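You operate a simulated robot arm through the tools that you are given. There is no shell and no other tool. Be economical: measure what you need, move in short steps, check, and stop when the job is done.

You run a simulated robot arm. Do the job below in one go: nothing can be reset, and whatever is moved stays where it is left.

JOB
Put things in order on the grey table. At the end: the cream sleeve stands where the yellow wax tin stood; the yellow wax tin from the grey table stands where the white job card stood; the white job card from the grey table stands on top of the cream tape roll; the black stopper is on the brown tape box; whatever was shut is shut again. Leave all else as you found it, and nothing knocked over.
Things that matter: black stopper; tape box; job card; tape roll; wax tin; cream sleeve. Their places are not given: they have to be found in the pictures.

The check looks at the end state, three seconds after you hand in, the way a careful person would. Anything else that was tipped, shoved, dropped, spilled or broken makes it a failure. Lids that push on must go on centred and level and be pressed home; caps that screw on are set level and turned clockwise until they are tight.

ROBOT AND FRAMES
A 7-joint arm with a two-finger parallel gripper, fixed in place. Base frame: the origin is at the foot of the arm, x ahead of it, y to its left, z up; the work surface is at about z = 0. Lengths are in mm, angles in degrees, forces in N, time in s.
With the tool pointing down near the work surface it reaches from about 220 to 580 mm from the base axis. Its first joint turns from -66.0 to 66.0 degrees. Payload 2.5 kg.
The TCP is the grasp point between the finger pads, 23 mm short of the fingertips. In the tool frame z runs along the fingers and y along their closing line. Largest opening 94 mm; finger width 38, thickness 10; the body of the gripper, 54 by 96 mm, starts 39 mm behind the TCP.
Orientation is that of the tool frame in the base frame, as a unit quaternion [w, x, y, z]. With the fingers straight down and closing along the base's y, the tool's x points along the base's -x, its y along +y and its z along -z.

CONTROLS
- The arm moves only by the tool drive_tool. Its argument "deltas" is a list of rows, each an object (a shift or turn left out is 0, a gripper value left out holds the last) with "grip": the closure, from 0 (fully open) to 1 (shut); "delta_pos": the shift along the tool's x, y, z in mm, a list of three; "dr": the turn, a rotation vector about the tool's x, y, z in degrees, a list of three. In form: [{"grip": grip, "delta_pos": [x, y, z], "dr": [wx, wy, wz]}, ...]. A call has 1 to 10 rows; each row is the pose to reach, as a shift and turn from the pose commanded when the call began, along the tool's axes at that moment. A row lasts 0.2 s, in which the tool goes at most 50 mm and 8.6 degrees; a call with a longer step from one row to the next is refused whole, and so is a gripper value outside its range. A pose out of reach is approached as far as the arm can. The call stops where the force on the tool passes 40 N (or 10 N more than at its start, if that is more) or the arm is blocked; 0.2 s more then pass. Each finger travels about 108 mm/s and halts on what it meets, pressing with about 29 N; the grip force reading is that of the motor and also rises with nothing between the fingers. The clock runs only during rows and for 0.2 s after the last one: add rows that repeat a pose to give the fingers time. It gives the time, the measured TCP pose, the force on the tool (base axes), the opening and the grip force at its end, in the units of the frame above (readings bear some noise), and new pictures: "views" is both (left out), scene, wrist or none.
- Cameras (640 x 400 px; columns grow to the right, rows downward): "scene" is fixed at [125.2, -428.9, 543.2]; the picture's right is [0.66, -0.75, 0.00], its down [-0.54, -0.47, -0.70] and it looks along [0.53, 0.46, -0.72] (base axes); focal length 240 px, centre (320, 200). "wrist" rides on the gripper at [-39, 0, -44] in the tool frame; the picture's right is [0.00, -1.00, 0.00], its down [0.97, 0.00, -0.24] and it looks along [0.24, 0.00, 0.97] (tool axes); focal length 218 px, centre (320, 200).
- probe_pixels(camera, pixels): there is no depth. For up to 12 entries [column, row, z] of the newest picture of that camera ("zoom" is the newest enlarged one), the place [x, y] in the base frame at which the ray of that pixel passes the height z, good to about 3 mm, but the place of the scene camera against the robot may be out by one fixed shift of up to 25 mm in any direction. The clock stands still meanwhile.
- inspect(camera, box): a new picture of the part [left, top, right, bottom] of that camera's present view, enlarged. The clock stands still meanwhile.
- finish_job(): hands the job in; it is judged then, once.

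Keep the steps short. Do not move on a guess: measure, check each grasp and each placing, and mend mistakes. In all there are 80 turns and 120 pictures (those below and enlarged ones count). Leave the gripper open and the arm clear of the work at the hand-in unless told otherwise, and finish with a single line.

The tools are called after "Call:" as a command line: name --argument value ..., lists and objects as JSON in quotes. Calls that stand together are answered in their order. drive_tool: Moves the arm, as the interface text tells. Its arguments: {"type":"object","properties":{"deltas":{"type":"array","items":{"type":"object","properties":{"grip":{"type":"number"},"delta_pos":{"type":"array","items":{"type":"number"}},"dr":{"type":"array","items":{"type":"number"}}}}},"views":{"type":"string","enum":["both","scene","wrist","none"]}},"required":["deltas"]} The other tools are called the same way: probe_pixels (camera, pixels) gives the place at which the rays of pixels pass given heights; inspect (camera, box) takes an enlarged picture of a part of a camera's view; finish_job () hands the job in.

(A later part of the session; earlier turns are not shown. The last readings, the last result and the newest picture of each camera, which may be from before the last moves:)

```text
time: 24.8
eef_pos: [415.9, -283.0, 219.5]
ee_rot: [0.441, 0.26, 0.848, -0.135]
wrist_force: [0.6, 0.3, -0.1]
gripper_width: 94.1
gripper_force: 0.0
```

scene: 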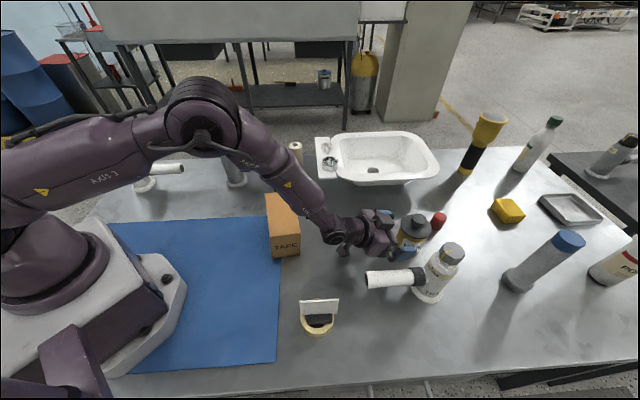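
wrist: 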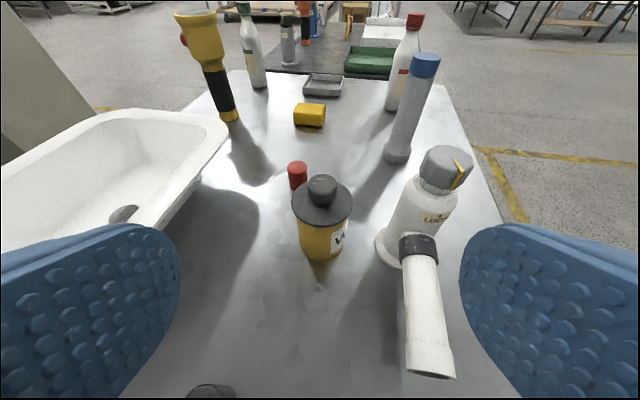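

Tin undisturbed. Now I'll roll the tool about its axis, in two calls.

Call:
drive_tool --deltas '[{"dr": [0, 0, 8.5]}, {"dr": [0, 0, 17]}, {"dr": [0, 0, 25.5]}, {"dr": [0, 0, 34]}, {"dr": [0, 0, 42.5]}, {"dr": [0, 0, 51]}, {"dr": [0, 0, 59.5]}, {"dr": [0, 0, 68]}, {"dr": [0, 0, 76.5]}, {"dr": [0, 0, 85]}]' --views "none"

Call:
drive_tool --deltas '[{"dr": [0, 0, 8.5]}, {"dr": [0, 0, 17]}, {"dr": [0, 0, 25.5]}, {"dr": [0, 0, 34]}, {"dr": [0, 0, 42.5]}, {"dr": [0, 0, 51]}, {"dr": [0, 0, 59.5]}, {"dr": [0, 0, 68]}, {"dr": [0, 0, 76.5]}, {"dr": [0, 0, 85]}]' --views "scene"

```text
time: 27.0
eef_pos: [415.5, -283.4, 219.5]
ee_rot: [0.416, 0.765, 0.449, 0.2]
wrist_force: [-0.8, -0.2, -0.5]
gripper_width: 93.8
gripper_force: 0.2
```

```text
time: 29.2
eef_pos: [414.0, -284.4, 220.3]
ee_rot: [0.171, 0.867, -0.185, 0.429]
wrist_force: [-0.4, -0.2, -0.1]
gripper_width: 93.9
gripper_force: 0.0
```

scene: 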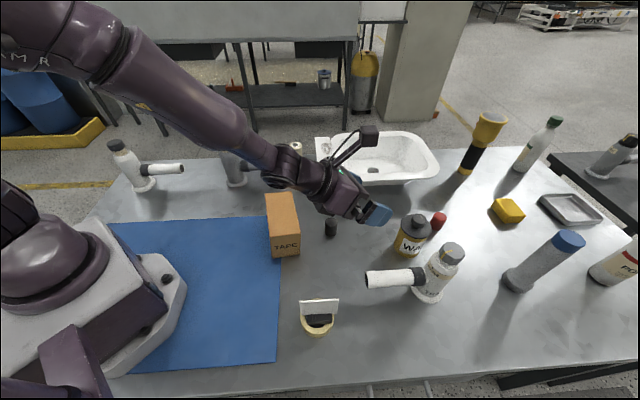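

The bracket is now on top. I'll finish the last 10° of roll and go to the stand-off, R≈546, z≈120.

Call:
drive_tool --deltas '[{"delta_pos": [-18, -3, 30], "dr": [0, 0, 5]}, {"delta_pos": [-36, -6, 60], "dr": [0, 0, 9.8]}, {"delta_pos": [-55.8, -9.8, 93.4], "dr": [0, 0, 9.8]}, {"delta_pos": [-55.8, -9.8, 93.4], "dr": [0, 0, 9.8]}, {"delta_pos": [-55.8, -9.8, 93.4], "dr": [0, 0, 9.8]}]'

```text
time: 30.4
eef_pos: [451.3, -311.1, 117.3]
ee_rot: [0.136, 0.849, -0.258, 0.441]
wrist_force: [0.4, -0.3, -0.5]
gripper_width: 94.0
gripper_force: 0.1
```

scene: 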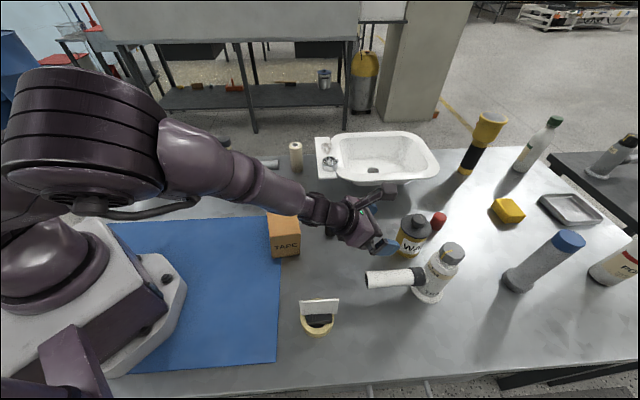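
wrist: 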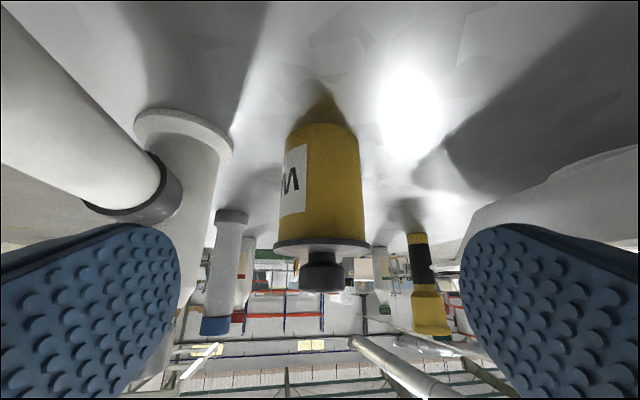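

Bracket is up and the camera is below. The tin body is centred at column 323, so I'll shift −2 mm in y and advance 85 mm, watching the force.

Call:
drive_tool --deltas '[{"delta_pos": [0, -2, 20]}, {"delta_pos": [0.5, -2, 45]}, {"delta_pos": [1, -2, 70]}, {"delta_pos": [1, -2, 85]}, {"delta_pos": [1, -2, 85]}]'

Call:
inspect --camera "scene" --box '[340, 190, 470, 300]'

```text
time: 31.6
eef_pos: [509.9, -346.3, 69.2]
ee_rot: [0.135, 0.849, -0.258, 0.441]
wrist_force: [-0.7, -0.3, -0.4]
gripper_width: 94.0
gripper_force: 0.1
```

scene: 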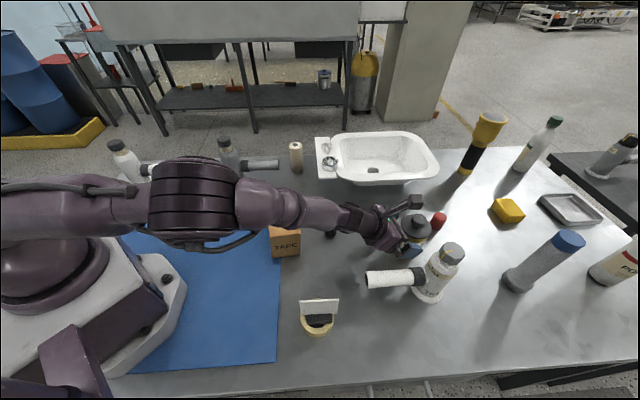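
wrist: 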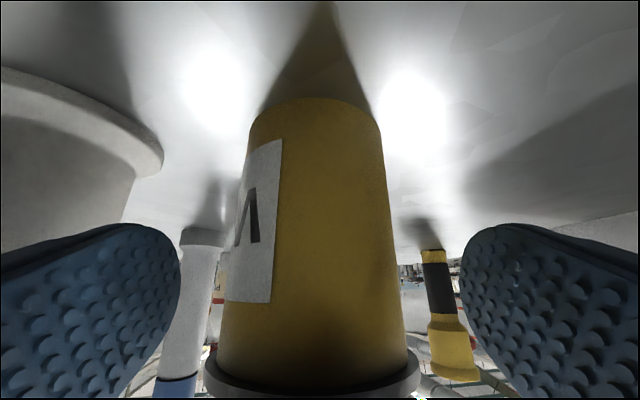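

```text
3.64 times, centred on (405, 245) of scene
```

zoom: 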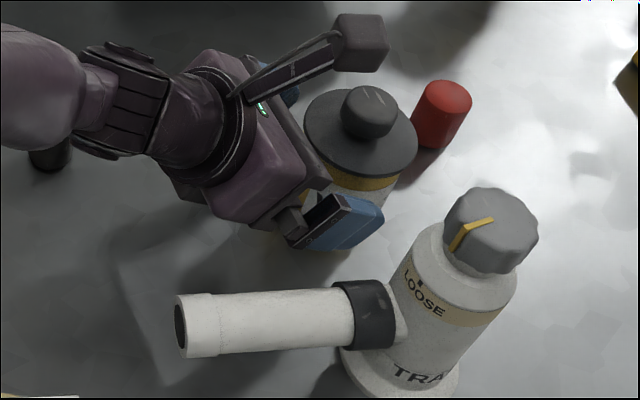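

The bracket is well above the tin. The body is now about 3 mm off to +y, so I'll correct y by +2.5 and advance the last 20 mm.

Call:
drive_tool --deltas '[{"delta_pos": [0, 2.5, 0]}, {"delta_pos": [0.5, 2.5, 7]}, {"delta_pos": [1, 2.5, 14]}, {"delta_pos": [1, 2.5, 20]}, {"delta_pos": [1, 2.5, 20]}, {"delta_pos": [1, 2.5, 20]}]'

Call:
inspect --camera "scene" --box '[340, 190, 470, 300]'

```text
time: 33.0
eef_pos: [521.0, -358.2, 61.4]
ee_rot: [0.135, 0.849, -0.258, 0.44]
wrist_force: [0.5, -0.4, 0.6]
gripper_width: 93.8
gripper_force: 0.0
```

scene: 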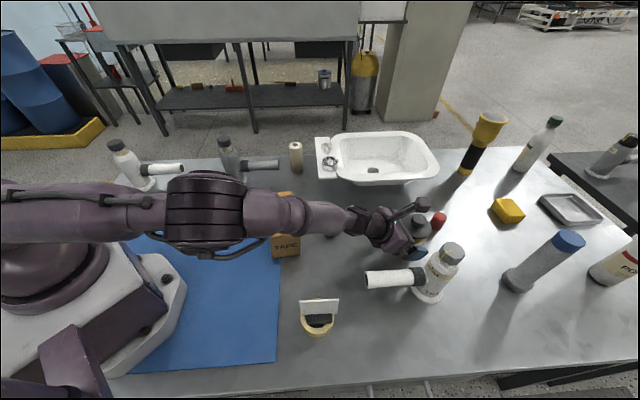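
wrist: 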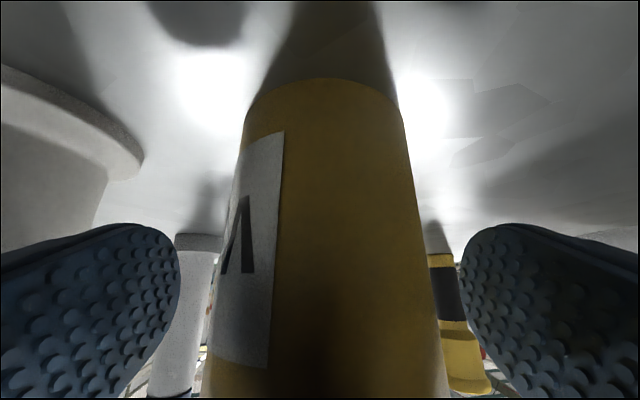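

```text
3.64 times, centred on (405, 245) of scene
```

zoom: 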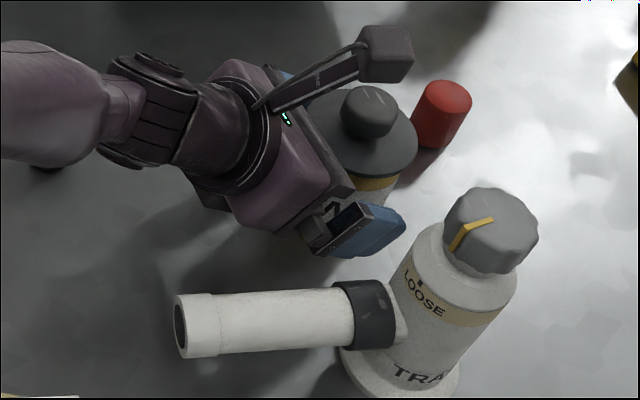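

No contact and well centred (body 245–405). I'll advance 4 mm more, then close.

Call:
drive_tool --deltas '[{"delta_pos": [-1, -0.5, 4]}, {"delta_pos": [-1, -0.5, 4]}, {"delta_pos": [-1, -0.5, 4], "grip": 1}, {"delta_pos": [-1, -0.5, 4], "grip": 1}, {"delta_pos": [-1, -0.5, 4], "grip": 1}]'

Call:
inspect --camera "scene" --box '[340, 190, 470, 300]'

```text
time: 34.2
eef_pos: [525.3, -358.2, 57.0]
ee_rot: [0.135, 0.849, -0.257, 0.441]
wrist_force: [1.3, 1.0, 1.5]
gripper_width: 68.0
gripper_force: 28.9
```

scene: 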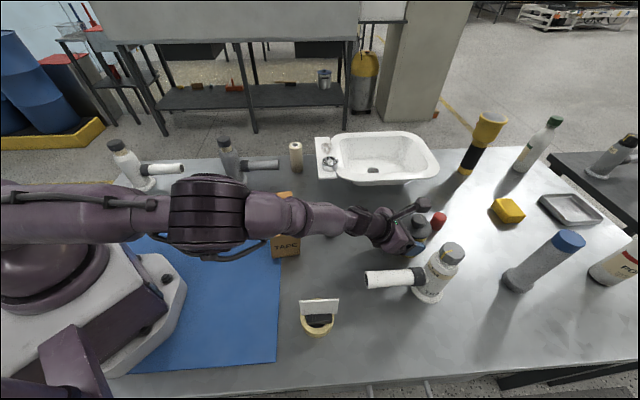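
wrist: 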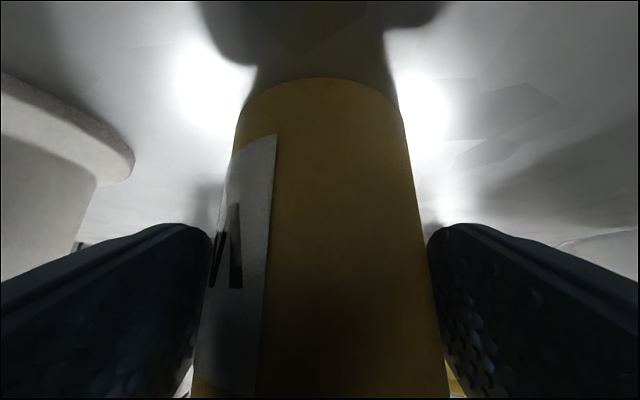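

```text
3.64 times, centred on (405, 245) of scene
```

zoom: 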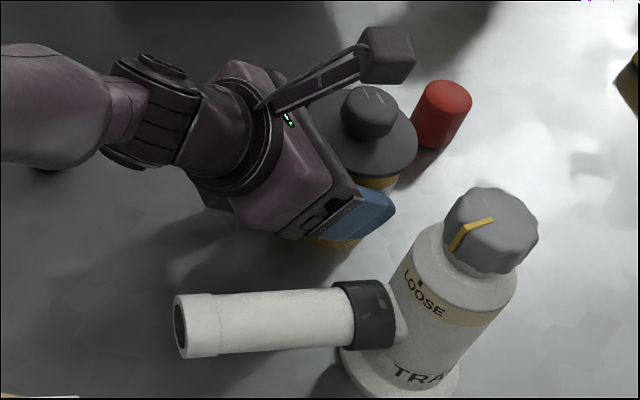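

Gripped at 68 mm with 29 N; the fingers appear to meet the yellow body. I'll lift 25 mm straight up and check that body and lid rise together.

Call:
drive_tool --deltas '[{"delta_pos": [4, 0, -2.9]}, {"delta_pos": [12, 0, -8.6]}, {"delta_pos": [20.5, 0, -14.3]}, {"delta_pos": [20.5, 0, -14.3]}]'

Call:
inspect --camera "scene" --box '[340, 190, 470, 300]'

```text
time: 35.2
eef_pos: [525.4, -359.8, 82.1]
ee_rot: [0.136, 0.849, -0.258, 0.441]
wrist_force: [-0.8, 0.4, -4.4]
gripper_width: 67.9
gripper_force: 28.9
```

scene: 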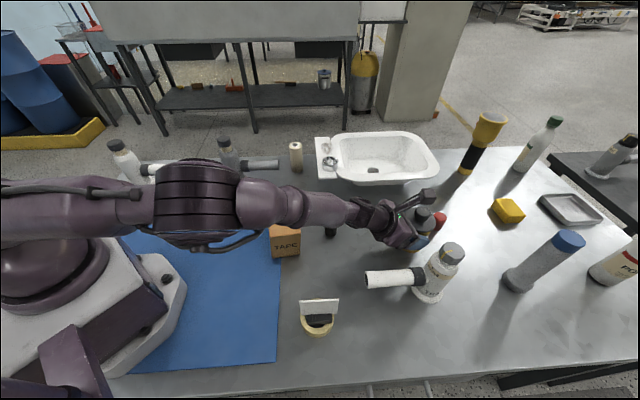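
wrist: 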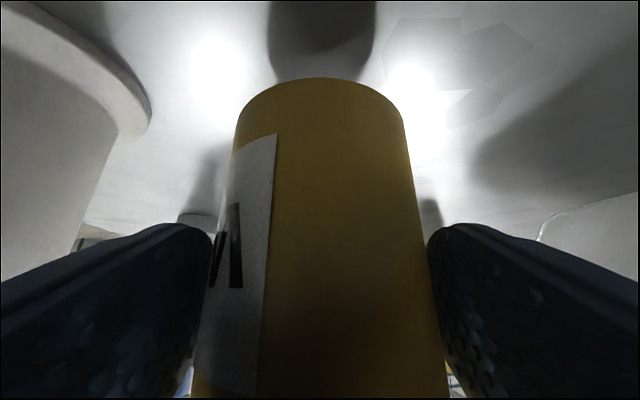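

```text
3.64 times, centred on (405, 245) of scene
```

zoom: 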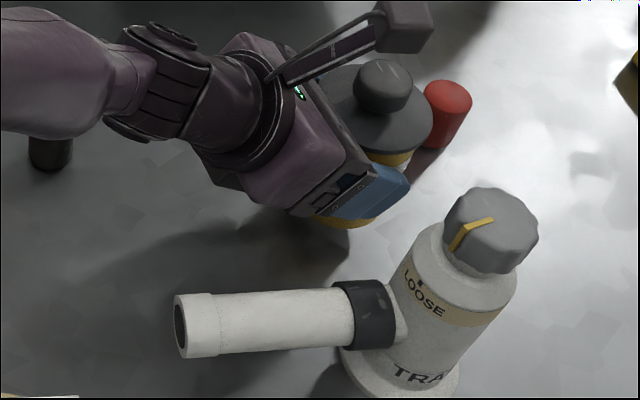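

The tin lifts cleanly (about 4 N), and its spot is recorded as about (540,-368). I'll raise it further and bring it inward.

Call:
drive_tool --deltas '[{"delta_pos": [32.8, 0, -23]}, {"delta_pos": [65.5, 0, -46]}, {"delta_pos": [89.7, 0, -81.2]}, {"delta_pos": [94.2, 0, -127]}, {"delta_pos": [66.6, 0, -166.4]}, {"delta_pos": [66.6, 0, -166.4]}]' --views "scene"

```text
time: 36.6
eef_pos: [444.4, -302.5, 232.2]
ee_rot: [0.136, 0.849, -0.259, 0.44]
wrist_force: [-0.5, 0.1, -5.4]
gripper_width: 67.9
gripper_force: 29.0
```

scene: 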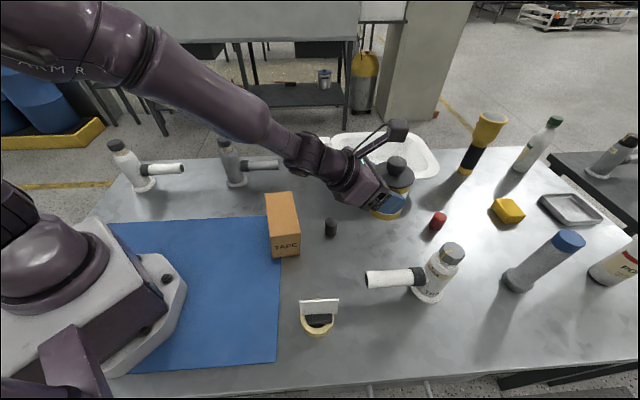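

Now I'll swing left while turning the heading +80° about the vertical.

Call:
drive_tool --deltas '[{"delta_pos": [-10.3, -24.1, -14.7], "dr": [6.55, 0, -4.59]}, {"delta_pos": [-20.6, -48.2, -29.4], "dr": [13.1, 0, -9.18]}, {"delta_pos": [-30.9, -72.3, -44.1], "dr": [19.65, 0, -13.77]}, {"delta_pos": [-41.2, -96.4, -58.8], "dr": [26.2, 0, -18.36]}, {"delta_pos": [-51.5, -120.5, -73.5], "dr": [32.75, 0, -22.95]}, {"delta_pos": [-61.8, -144.6, -88.2], "dr": [39.3, 0, -27.54]}, {"delta_pos": [-72.1, -168.7, -102.9], "dr": [45.85, 0, -32.13]}, {"delta_pos": [-82.4, -192.8, -117.6], "dr": [52.4, 0, -36.72]}, {"delta_pos": [-92.7, -216.9, -132.3], "dr": [58.95, 0, -41.31]}, {"delta_pos": [-103, -241, -147], "dr": [65.5, 0, -45.9]}]' --views "scene"

```text
time: 38.8
eef_pos: [410.1, 36.0, 187.9]
ee_rot: [-0.179, 0.816, 0.348, 0.425]
wrist_force: [0.6, -0.1, -4.7]
gripper_width: 68.0
gripper_force: 29.2
out of reach, approached as far as the arm can: row 4, 5, 6, 7, 8, 9, 10
```

scene: 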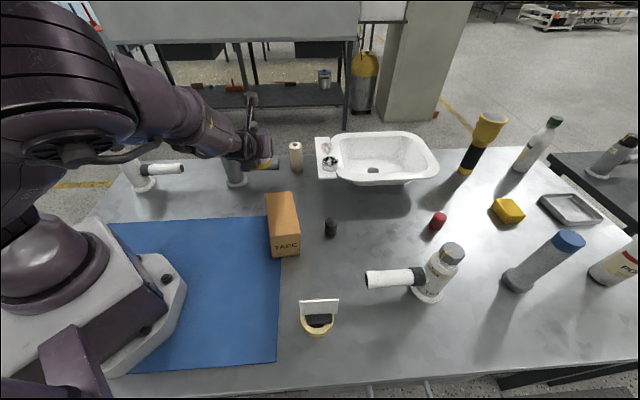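

Orientation was reached but position was limited, so this sideways heading strains the arm. I'll try a radially outward heading nearer the card spot instead, moving inward first.

Call:
drive_tool --deltas '[{"delta_pos": [-5, -38, -7]}, {"delta_pos": [-10, -76, -14]}, {"delta_pos": [-15.2, -113.6, -21.6]}, {"delta_pos": [-15.2, -113.6, -21.6]}, {"delta_pos": [-15.2, -113.6, -21.6]}]' --views "scene"

```text
time: 40.0
eef_pos: [320.3, 96.3, 188.6]
ee_rot: [-0.182, 0.816, 0.348, 0.423]
wrist_force: [-0.2, 0.1, -4.6]
gripper_width: 67.8
gripper_force: 28.7
out of reach, approached as far as the arm can: row 3, 4, 5
```

scene: 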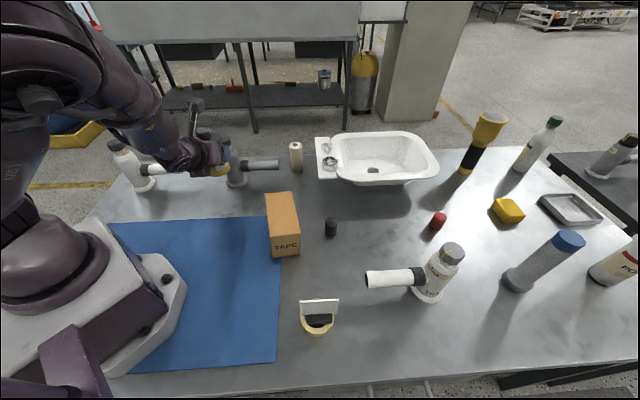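

I'll keep going toward the card spot at this height and see how far it reaches.

Call:
drive_tool --deltas '[{"delta_pos": [2, -47, 2.8]}, {"delta_pos": [4, -94, 5.6]}, {"delta_pos": [5.9, -140.6, 8.4]}, {"delta_pos": [5.9, -140.6, 8.4]}, {"delta_pos": [5.9, -140.6, 8.4]}]' --views "scene"

```text
time: 41.2
eef_pos: [270.9, 237.2, 180.2]
ee_rot: [-0.181, 0.817, 0.348, 0.423]
wrist_force: [0.3, -0.3, -4.4]
gripper_width: 67.8
gripper_force: 29.9
out of reach, approached as far as the arm can: row 1, 2, 3, 4, 5
```

scene: 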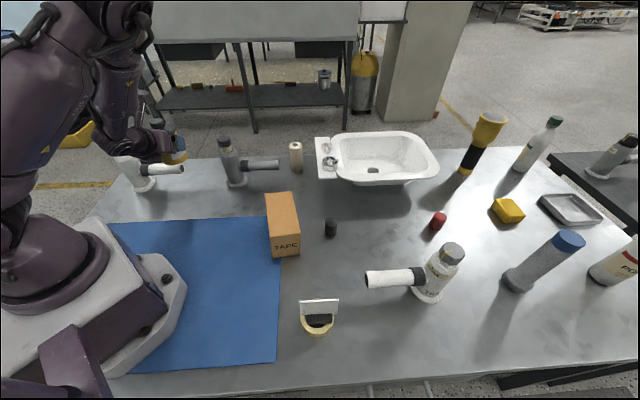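

Tilt 55° with an outward heading bottoms out at R≈360 at this height, and I need about 303. Reach may improve lower down, so I'll go to a clear area near (354,62) and test there.

Call:
drive_tool --deltas '[{"delta_pos": [-5, 42, -15], "dr": [-5, 0, 3.5]}, {"delta_pos": [-11, 88, -31], "dr": [-10, 0, 7]}, {"delta_pos": [-17, 134, -48], "dr": [-15, 0, 10.5]}, {"delta_pos": [-22.7, 181.3, -67.3], "dr": [-21.3, 0, 14.9]}, {"delta_pos": [-22.7, 181.3, -67.3], "dr": [-21.3, 0, 14.9]}, {"delta_pos": [-22.7, 181.3, -67.3], "dr": [-21.3, 0, 14.9]}]' --views "scene"

```text
refused: row 4 steps farther than a row can; nothing moved
```

Call:
drive_tool --deltas '[{"delta_pos": [-5, 37, -14], "dr": [-5, 0, 3.5]}, {"delta_pos": [-10, 74, -28], "dr": [-10, 0, 7]}, {"delta_pos": [-15, 112, -42], "dr": [-15, 0, 10.5]}, {"delta_pos": [-19, 148, -55], "dr": [-18, 0, 12.6]}, {"delta_pos": [-22.7, 181.3, -67.3], "dr": [-21.3, 0, 14.9]}, {"delta_pos": [-22.7, 181.3, -67.3], "dr": [-21.3, 0, 14.9]}]' --views "scene"

```text
time: 42.6
eef_pos: [359.0, 66.1, 198.4]
ee_rot: [-0.08, 0.874, 0.156, 0.453]
wrist_force: [0.5, 0.1, -5.1]
gripper_width: 68.2
gripper_force: 28.9
out of reach, approached as far as the arm can: row 1, 2, 3, 4
```

scene: 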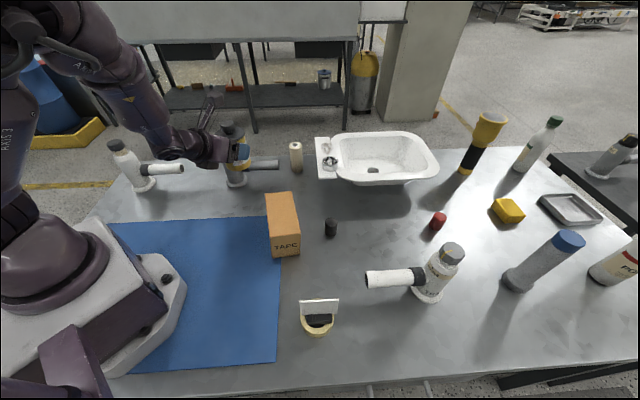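

In reach at (359,66). I'll lower to z≈78 and then push inward 58 mm to test the inner limit.

Call:
drive_tool --deltas '[{"delta_pos": [-33, 0, 23]}, {"delta_pos": [-66, 0, 46]}, {"delta_pos": [-98.3, 0, 68.9]}, {"delta_pos": [-98.3, 0, 68.9]}, {"delta_pos": [-115, 0, 45]}, {"delta_pos": [-132, 0, 21]}, {"delta_pos": [-132, 0, 21]}]'

```text
time: 44.2
eef_pos: [304.7, 46.1, 74.5]
ee_rot: [-0.08, 0.874, 0.155, 0.453]
wrist_force: [-0.2, -0.9, -4.6]
gripper_width: 67.8
gripper_force: 28.8
out of reach, approached as far as the arm can: row 6, 7
```

scene: 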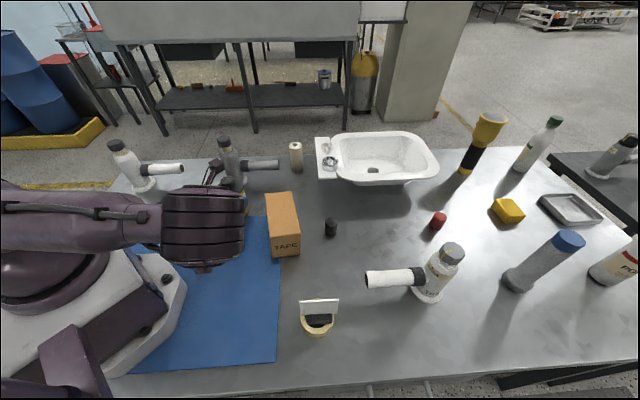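
wrist: 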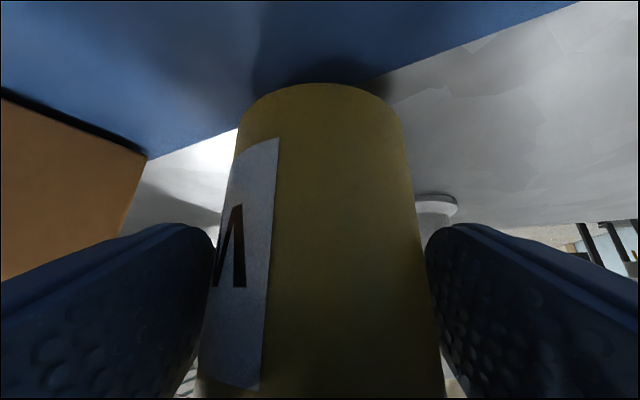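

It reaches R≈308 at low height, so the card spot is achievable. I'll sweep left along R≈310 at z≈77 to azimuth 41.6°, passing inside the grey trap.

Call:
drive_tool --deltas '[{"delta_pos": [6.8, -44.6, 4.5], "dr": [4.9, 0, -3.4]}, {"delta_pos": [6.3, -90.6, 3.7], "dr": [9.8, 0, -6.9]}, {"delta_pos": [1.9, -135.9, -2.6], "dr": [14.7, 0, -10.3]}, {"delta_pos": [-5.4, -175, -12.9], "dr": [17.6, 0, -12.3]}, {"delta_pos": [-5.4, -175, -12.9], "dr": [17.6, 0, -12.3]}]'

```text
time: 45.4
eef_pos: [235.1, 207.3, 73.9]
ee_rot: [-0.164, 0.83, 0.316, 0.43]
wrist_force: [-0.2, 0.6, -4.6]
gripper_width: 67.9
gripper_force: 28.6
out of reach, approached as far as the arm can: row 2, 3, 4, 5
```

scene: 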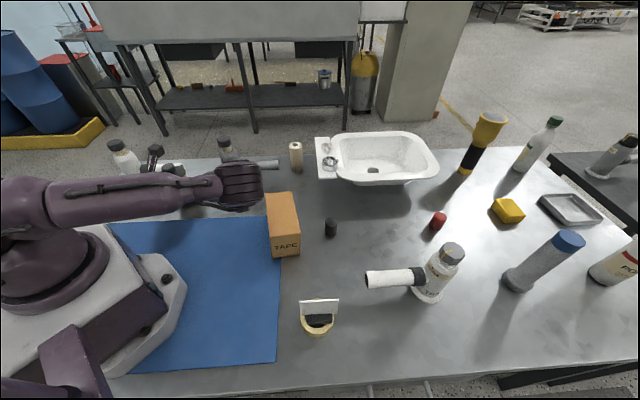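
wrist: 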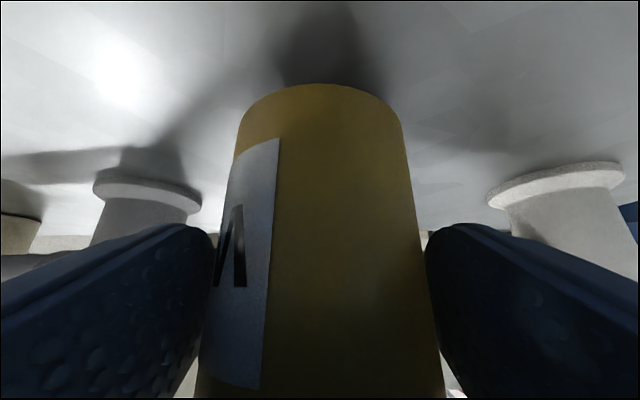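

At R=313, z=74, right above the card spot. I'll lower to z≈60 and move 10 mm inward.

Call:
drive_tool --deltas '[{"delta_pos": [-6, 0, 4]}, {"delta_pos": [-11, -0.5, 8]}, {"delta_pos": [-17.5, -1, -0.7]}, {"delta_pos": [-17.5, -1, -0.7]}, {"delta_pos": [-17.5, -1, -0.7]}]' --views "wrist"

```text
time: 46.6
eef_pos: [228.0, 201.2, 61.1]
ee_rot: [-0.164, 0.83, 0.316, 0.429]
wrist_force: [-0.3, 1.3, -5.7]
gripper_width: 68.0
gripper_force: 28.7
```

wrist: 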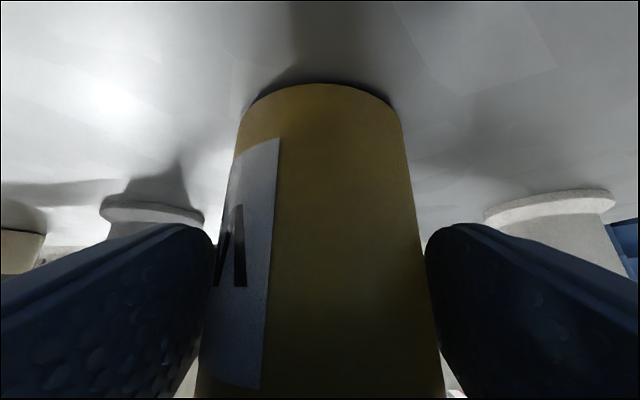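

On target with z=61.1. I'll lower slowly to contact (expected at about 57).

Call:
drive_tool --deltas '[{"delta_pos": [-1.6, 0, 0.3]}, {"delta_pos": [-2.8, 0, 1.2]}, {"delta_pos": [-3.8, 0, 1.9]}, {"delta_pos": [-3.8, 0, 1.9]}]' --views "none"

```text
time: 47.6
eef_pos: [227.0, 201.5, 57.1]
ee_rot: [-0.165, 0.829, 0.315, 0.432]
wrist_force: [-1.5, -7.7, 18.0]
gripper_width: 67.8
gripper_force: 29.0
```

Contact at z=57.1, matching the pick height. I'll ease slightly and open.

Call:
drive_tool --deltas '[{"delta_pos": [0.6, 0, -0.4]}, {"delta_pos": [0.6, 0, -0.4], "grip": 0.05}, {"delta_pos": [0.6, 0, -0.4], "grip": 0.05}, {"delta_pos": [0.6, 0, -0.4], "grip": 0.05}]'

```text
time: 48.6
eef_pos: [227.3, 200.9, 57.9]
ee_rot: [-0.164, 0.83, 0.316, 0.43]
wrist_force: [-0.2, 0.5, 0.2]
gripper_width: 89.5
gripper_force: 0.1
```

scene: 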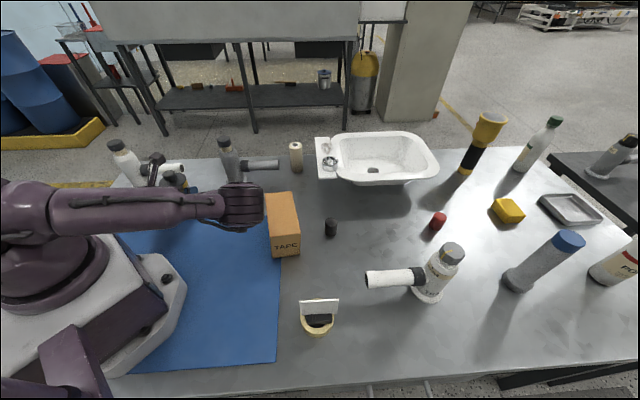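
wrist: 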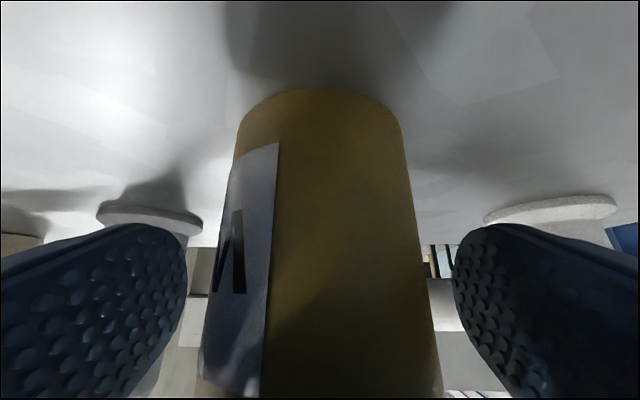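

The tin stands free. Backing out along the tool is limited by inner reach, so I'll open fully and rise on a slightly outward slope that keeps palm and fingers clear of the lid.

Call:
drive_tool --deltas '[{"delta_pos": [0, 0, 0], "grip": 0}, {"delta_pos": [8, 0, -3], "grip": 0}, {"delta_pos": [22, 0, -5]}, {"delta_pos": [44, 0, -8]}, {"delta_pos": [44, 0, -8]}]'

```text
time: 49.8
eef_pos: [247.0, 216.9, 93.9]
ee_rot: [-0.164, 0.83, 0.316, 0.43]
wrist_force: [-1.3, 0.3, -0.5]
gripper_width: 94.1
gripper_force: 0.1
out of reach, approached as far as the arm can: row 3, 4, 5
```

scene: 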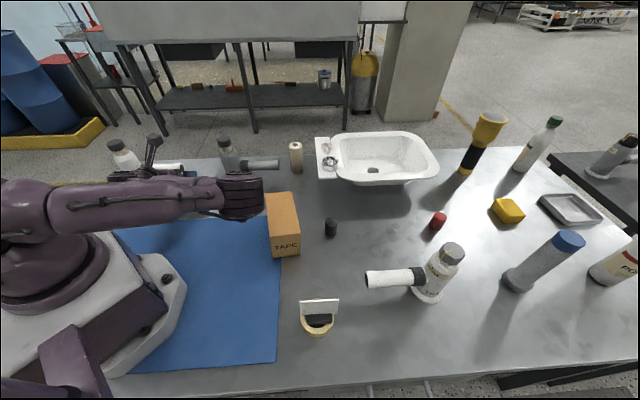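
wrist: 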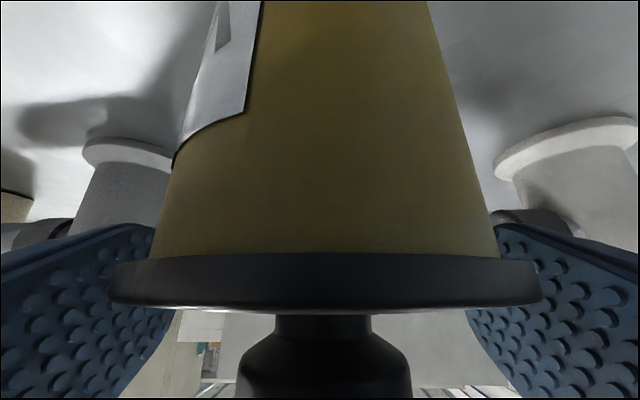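

The wrist camera housing now has to pass the lid rim. Reducing the tilt makes it rise nearly vertically and frees inner reach, and the palm clears the knob by my numbers. I'll rotate 30° toward vertical with a slight inward and upward shift.

Call:
drive_tool --deltas '[{"delta_pos": [0, 0, -5], "dr": [0, -4, 0]}, {"delta_pos": [0.5, 0, -9], "dr": [0, -10, 0]}, {"delta_pos": [1, 0, -12], "dr": [0, -17, 0]}, {"delta_pos": [2, 0, -14], "dr": [0, -24, 0]}, {"delta_pos": [2.5, 0, -14], "dr": [0, -30, 0]}, {"delta_pos": [2.5, 0, -14], "dr": [0, -30, 0]}]'

```text
time: 51.2
eef_pos: [239.2, 209.9, 104.0]
ee_rot: [-0.077, 0.913, 0.347, 0.201]
wrist_force: [-0.1, 0.0, -0.5]
gripper_width: 93.9
gripper_force: 0.1
out of reach, approached as far as the arm can: row 1
```

scene: 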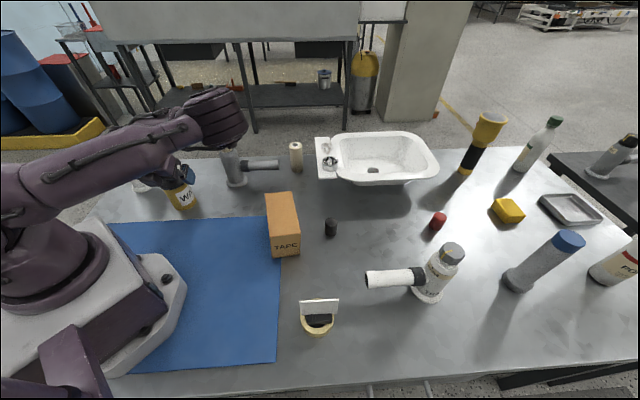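
wrist: 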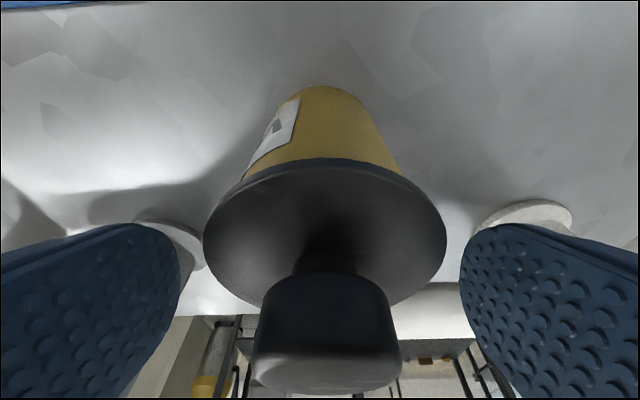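

Clear above the lid. I'll rise straight up 130 mm.

Call:
drive_tool --deltas '[{"delta_pos": [10, 0, -21]}, {"delta_pos": [25, 0, -54]}, {"delta_pos": [40, 0, -86]}, {"delta_pos": [55, 0, -118]}, {"delta_pos": [55, 0, -118]}]'

Call:
inspect --camera "scene" --box '[100, 120, 320, 258]'

Call:
inspect --camera "scene" --box '[340, 190, 470, 300]'

```text
time: 52.4
eef_pos: [237.6, 210.8, 231.8]
ee_rot: [-0.077, 0.913, 0.347, 0.202]
wrist_force: [0.4, 0.8, -0.3]
gripper_width: 93.9
gripper_force: 0.1
```

scene: 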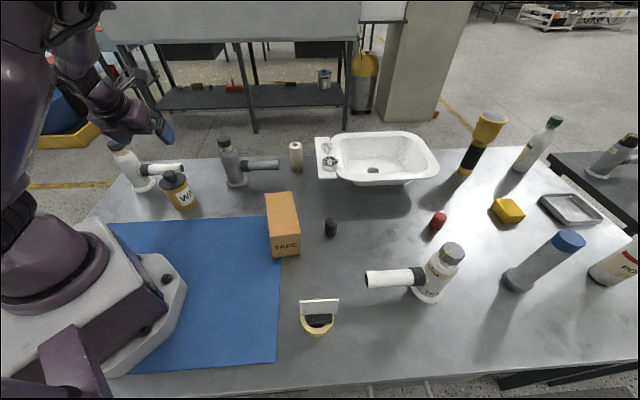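
wrist: 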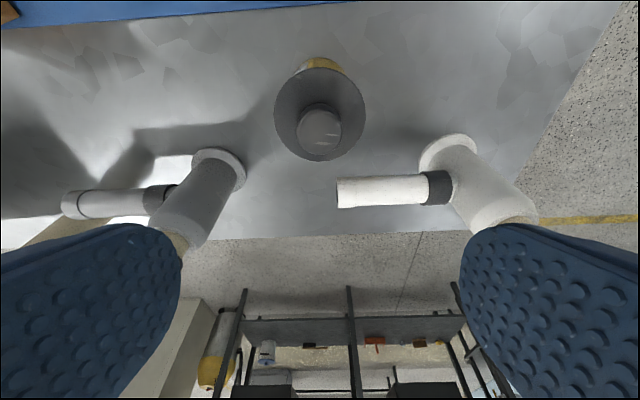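

```text
2.90 times, centred on (210, 189) of scene
```

zoom: 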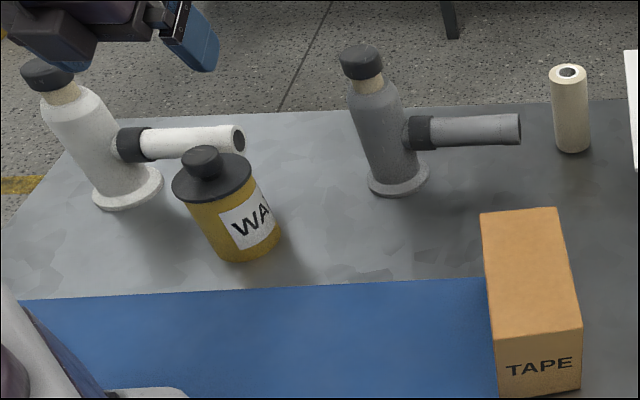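

```text
3.64 times, centred on (405, 245) of scene
```

zoom: 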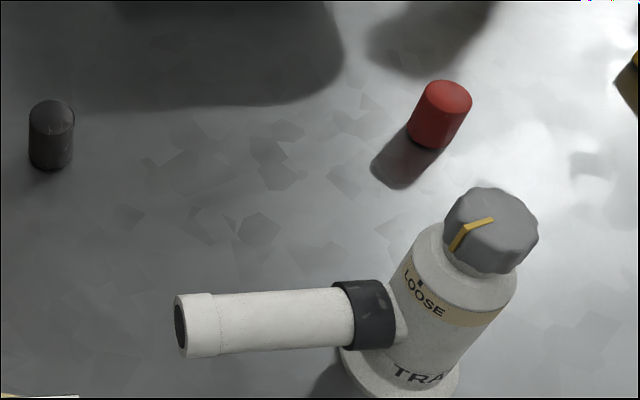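

Tin stands upright and closed at the card spot, neighbours untouched. Next is the sleeve: I'll swing toward azimuth 7.5° at height.

Call:
drive_tool --deltas '[{"delta_pos": [5.7, 40, 2.7], "dr": [-2.4, 0, 5.1]}, {"delta_pos": [11.4, 80, 5.3], "dr": [-4.8, 0, 10.3]}, {"delta_pos": [17.1, 120, 8], "dr": [-7.2, 0, 15.4]}, {"delta_pos": [22.8, 160, 10.7], "dr": [-9.6, 0, 20.5]}, {"delta_pos": [28.5, 200, 13.3], "dr": [-12, 0, 25.7]}, {"delta_pos": [34.2, 240.9, 16], "dr": [-14.4, 0, 30.8]}, {"delta_pos": [34.2, 240.9, 16], "dr": [-14.4, 0, 30.8]}]' --views "none"

Call:
drive_tool --deltas '[{"delta_pos": [0, 0, 0], "dr": [0, 7.5, 0]}, {"delta_pos": [0, 0, 0], "dr": [0, 15, 0]}, {"delta_pos": [0, 0, 0], "dr": [0, 22.5, 0]}, {"delta_pos": [0, 0, 0], "dr": [0, 30, 0]}, {"delta_pos": [0, 0, 0], "dr": [0, 30, 0]}]'

```text
time: 54.0
eef_pos: [426.9, 60.6, 236.8]
ee_rot: [-0.013, 0.974, 0.065, 0.215]
wrist_force: [-0.3, 0.4, 0.5]
gripper_width: 93.9
gripper_force: 0.1
```

```text
time: 55.2
eef_pos: [425.9, 57.0, 235.6]
ee_rot: [-0.03, 0.885, 0.059, 0.46]
wrist_force: [0.0, 1.3, 0.8]
gripper_width: 94.0
gripper_force: 0.1
```

scene: 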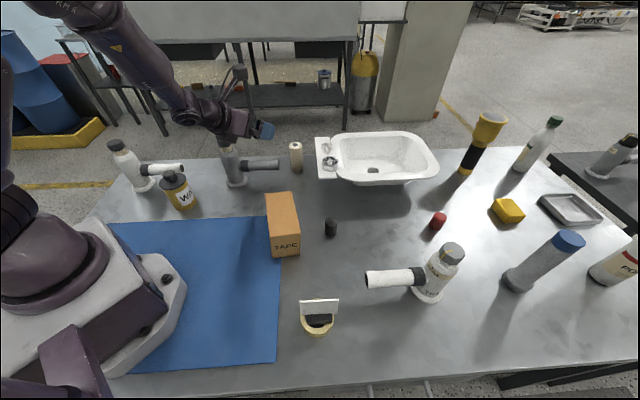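
wrist: 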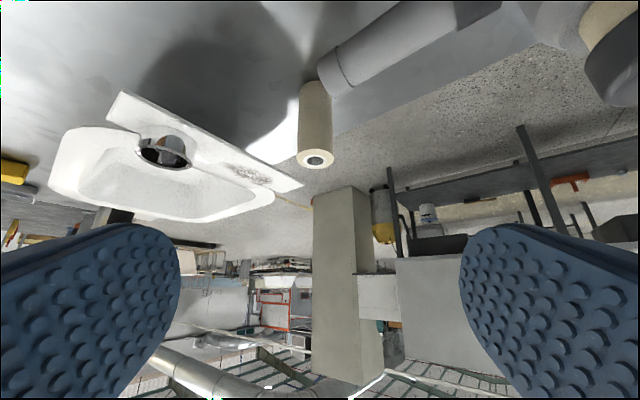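

I see the sleeve at (315,125) with the grey trap's spout ending close to it at (330,75). I'll zoom and probe to judge clearances.

Call:
inspect --camera "wrist" --box '[240, 0, 440, 200]'

Call:
probe_pixels --camera "wrist" --pixels '[[315, 80, 0], [300, 86, 0], [331, 84, 0], [315, 160, 110], [299, 160, 110], [331, 160, 110], [326, 55, 80], [342, 97, 80], [318, 75, 80], [300, 180, 60], [112, 95, 60], [480, 10, 80]]'

Call:
probe_pixels --camera "scene" --pixels '[[279, 165, 80], [278, 159, 90], [250, 165, 80], [296, 174, 0], [290, 172, 0], [302, 172, 0], [296, 144, 110], [317, 180, 60], [316, 138, 60], [237, 186, 0]]'

```text
2.00 times, centred on (340, 100) of wrist
```

zoom: 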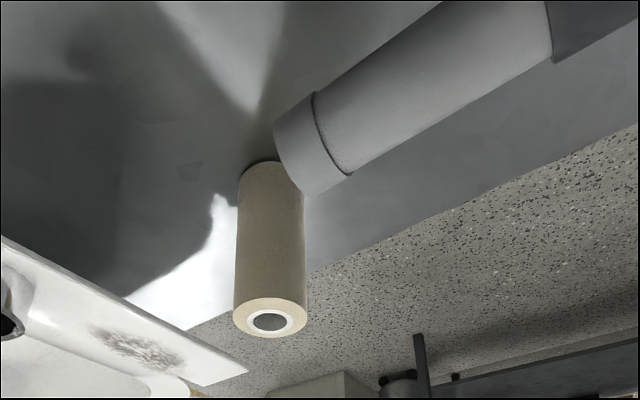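

```text
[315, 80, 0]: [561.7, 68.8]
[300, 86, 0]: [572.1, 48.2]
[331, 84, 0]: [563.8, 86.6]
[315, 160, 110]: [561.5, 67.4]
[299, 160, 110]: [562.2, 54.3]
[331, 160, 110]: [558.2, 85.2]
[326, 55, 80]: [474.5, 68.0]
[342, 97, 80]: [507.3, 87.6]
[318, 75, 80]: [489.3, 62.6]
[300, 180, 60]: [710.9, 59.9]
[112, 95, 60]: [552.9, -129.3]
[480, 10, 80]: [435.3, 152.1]
```

```text
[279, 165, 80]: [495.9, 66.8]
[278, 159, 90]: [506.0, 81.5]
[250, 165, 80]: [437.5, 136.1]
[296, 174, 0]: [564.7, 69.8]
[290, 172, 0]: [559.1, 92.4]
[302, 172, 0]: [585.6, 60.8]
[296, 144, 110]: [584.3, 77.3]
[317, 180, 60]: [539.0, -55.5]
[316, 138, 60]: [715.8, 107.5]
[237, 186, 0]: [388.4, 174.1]
```

The spout end sits at about (495,75), z 67–93, directly in front of the sleeve (centre about (581,71), Ø39, about 98 tall). A normal-roll grasp at 40° tilt clears it; the camera-below roll doesn't. I'll undo the 180° roll here.

Call:
drive_tool --deltas '[{"dr": [0, 0, -8.5]}, {"dr": [0, 0, -17]}, {"dr": [0, 0, -25.5]}, {"dr": [0, 0, -34]}, {"dr": [0, 0, -42.5]}, {"dr": [0, 0, -51]}, {"dr": [0, 0, -59.5]}, {"dr": [0, 0, -68]}, {"dr": [0, 0, -76.5]}, {"dr": [0, 0, -85]}]' --views "none"

Call:
drive_tool --deltas '[{"dr": [0, 0, -8.5]}, {"dr": [0, 0, -17]}, {"dr": [0, 0, -25.5]}, {"dr": [0, 0, -34]}, {"dr": [0, 0, -42.5]}, {"dr": [0, 0, -51]}, {"dr": [0, 0, -59.5]}, {"dr": [0, 0, -68]}, {"dr": [0, 0, -76.5]}, {"dr": [0, 0, -85]}]' --views "none"

Call:
drive_tool --deltas '[{"dr": [0, 0, -5]}, {"dr": [0, 0, -10]}, {"dr": [0, 0, -10]}]' --views "none"

Call:
drive_tool --deltas '[{"dr": [0, 7.5, 0]}, {"dr": [0, 15, 0]}, {"dr": [0, 15, 0]}]'

```text
time: 57.4
eef_pos: [425.8, 54.2, 235.4]
ee_rot: [0.289, 0.611, 0.643, 0.358]
wrist_force: [0.3, 0.2, -0.7]
gripper_width: 94.2
gripper_force: 0.0
```

```text
time: 59.6
eef_pos: [428.0, 55.7, 233.8]
ee_rot: [0.455, 0.016, 0.888, 0.07]
wrist_force: [-0.1, -0.8, -0.3]
gripper_width: 93.9
gripper_force: 0.0
```

```text
time: 60.4
eef_pos: [427.3, 55.0, 233.8]
ee_rot: [0.461, -0.059, 0.885, 0.029]
wrist_force: [0.6, 0.4, 0.4]
gripper_width: 93.8
gripper_force: 0.0
```

```text
time: 61.2
eef_pos: [426.9, 54.1, 234.0]
ee_rot: [0.339, -0.063, 0.938, 0.022]
wrist_force: [0.2, 0.2, -0.4]
gripper_width: 93.9
gripper_force: 0.0
```

scene: 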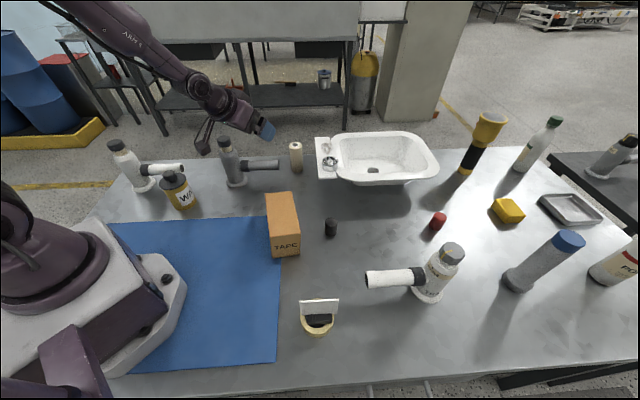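
wrist: 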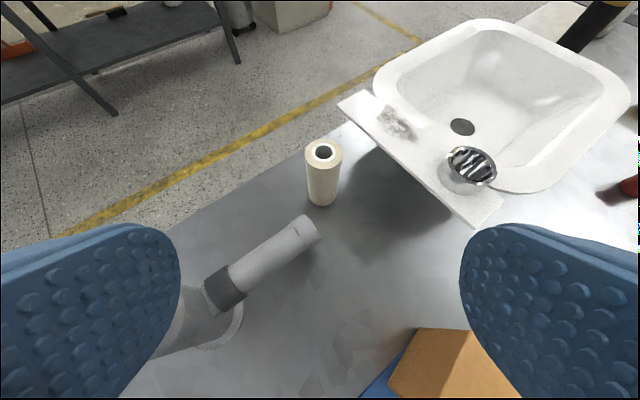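

Good view: sleeve base near edge (321,207), top centre (323,152), spout end (310,232). I'll probe.

Call:
probe_pixels --camera "wrist" --pixels '[[322, 207, 0], [309, 202, 0], [337, 200, 0], [323, 152, 98], [323, 138, 98], [323, 166, 98], [306, 152, 98], [342, 152, 98], [322, 232, 80], [303, 216, 90], [340, 103, 60], [470, 225, 60]]'

```text
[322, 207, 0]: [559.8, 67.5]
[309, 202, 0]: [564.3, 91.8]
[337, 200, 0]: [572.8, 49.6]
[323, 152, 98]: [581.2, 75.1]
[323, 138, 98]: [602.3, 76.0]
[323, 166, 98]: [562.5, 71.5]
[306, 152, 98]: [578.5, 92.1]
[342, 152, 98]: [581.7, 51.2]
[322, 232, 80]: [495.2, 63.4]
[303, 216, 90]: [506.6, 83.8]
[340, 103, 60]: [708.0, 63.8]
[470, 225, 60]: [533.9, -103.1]
```

Sleeve centre is about (580.5,71.5), Ø40. I'll part-close to 66 mm, shift −2.7 mm in y, and go to a stand-off 100 mm back along the tilted approach.

Call:
drive_tool --deltas '[{"delta_pos": [-3, -2.7, 40], "grip": 0.3}, {"delta_pos": [-6, -2.7, 80]}, {"delta_pos": [-9.8, -2.7, 120.5]}, {"delta_pos": [-9.8, -2.7, 120.5]}, {"delta_pos": [-9.8, -2.7, 120.5]}]' --views "wrist"

```text
time: 62.4
eef_pos: [511.0, 63.0, 147.4]
ee_rot: [0.34, -0.062, 0.938, 0.022]
wrist_force: [-0.6, -0.3, -0.1]
gripper_width: 65.7
gripper_force: 0.1
```

wrist: 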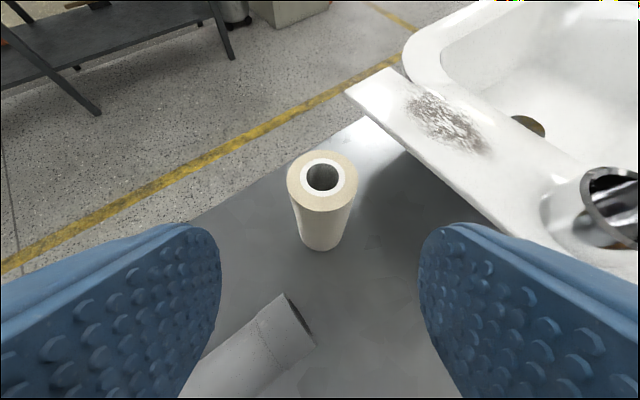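

Sleeve centred within 2 mm. I'll advance 100 mm along the tool axis in small steps.

Call:
drive_tool --deltas '[{"delta_pos": [0, -1.5, 25]}, {"delta_pos": [0, -1.5, 50]}, {"delta_pos": [0, -1.5, 75]}, {"delta_pos": [-0.5, -1.5, 92]}, {"delta_pos": [-0.5, -1.5, 100]}, {"delta_pos": [-0.5, -1.5, 100]}, {"delta_pos": [-0.5, -1.5, 100]}]' --views "both"

```text
time: 64.0
eef_pos: [573.6, 72.0, 71.9]
ee_rot: [0.34, -0.064, 0.938, 0.022]
wrist_force: [-0.3, -0.9, 0.2]
gripper_width: 65.6
gripper_force: 0.1
```

scene: 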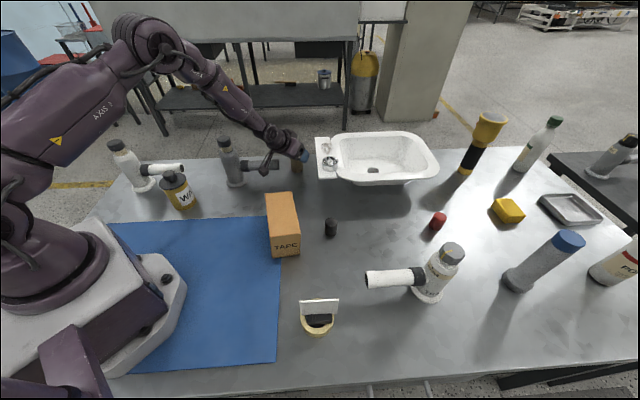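
wrist: 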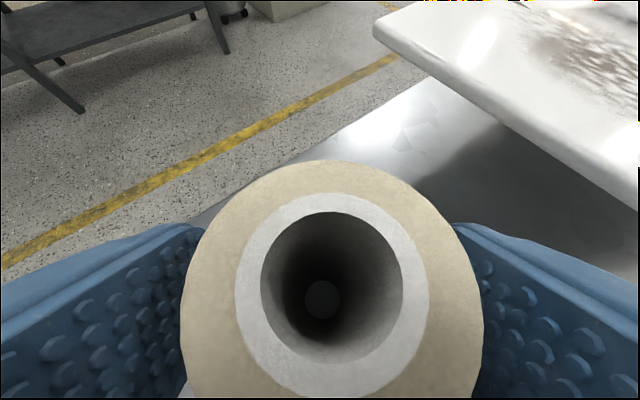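

In position, no contact; sleeve is about 1.5 mm right. I'll correct, close, then lift a little.

Call:
drive_tool --deltas '[{"delta_pos": [0, -1.6, 0]}, {"delta_pos": [0, -1.6, 0], "grip": 1}, {"delta_pos": [0, -1.6, 0], "grip": 1}, {"delta_pos": [0, -1.6, 0], "grip": 1}]' --views "none"

Call:
drive_tool --deltas '[{"delta_pos": [-6.4, 0, -7.7]}, {"delta_pos": [-19.3, 0, -23]}, {"delta_pos": [-38.6, 0, -46]}, {"delta_pos": [-38.6, 0, -46]}]' --views "both"

```text
time: 65.0
eef_pos: [575.3, 70.3, 73.0]
ee_rot: [0.341, -0.062, 0.938, 0.021]
wrist_force: [0.2, 0.7, 0.7]
gripper_width: 37.4
gripper_force: 28.9
```

```text
time: 66.0
eef_pos: [574.6, 69.0, 133.2]
ee_rot: [0.34, -0.063, 0.938, 0.023]
wrist_force: [0.2, -0.4, -0.4]
gripper_width: 36.8
gripper_force: 28.4
```

scene: 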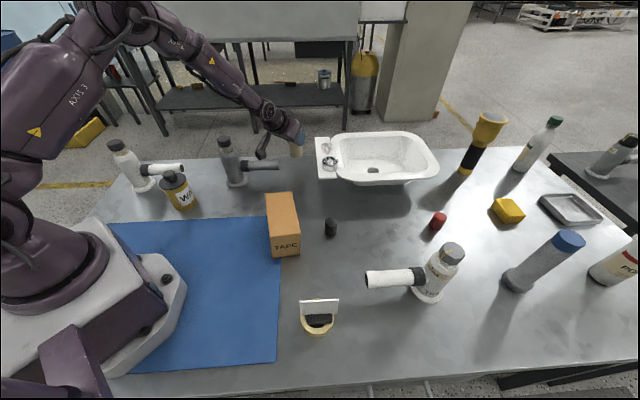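
wrist: 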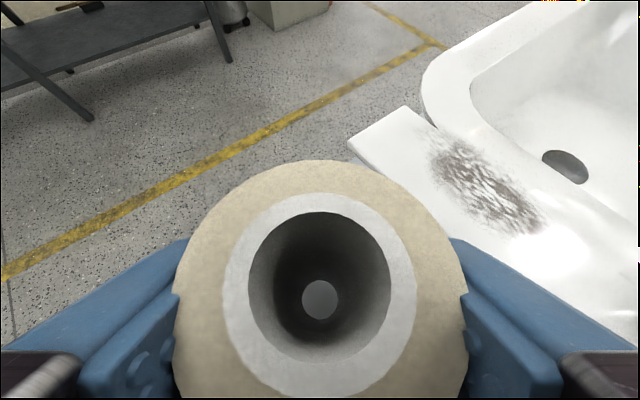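

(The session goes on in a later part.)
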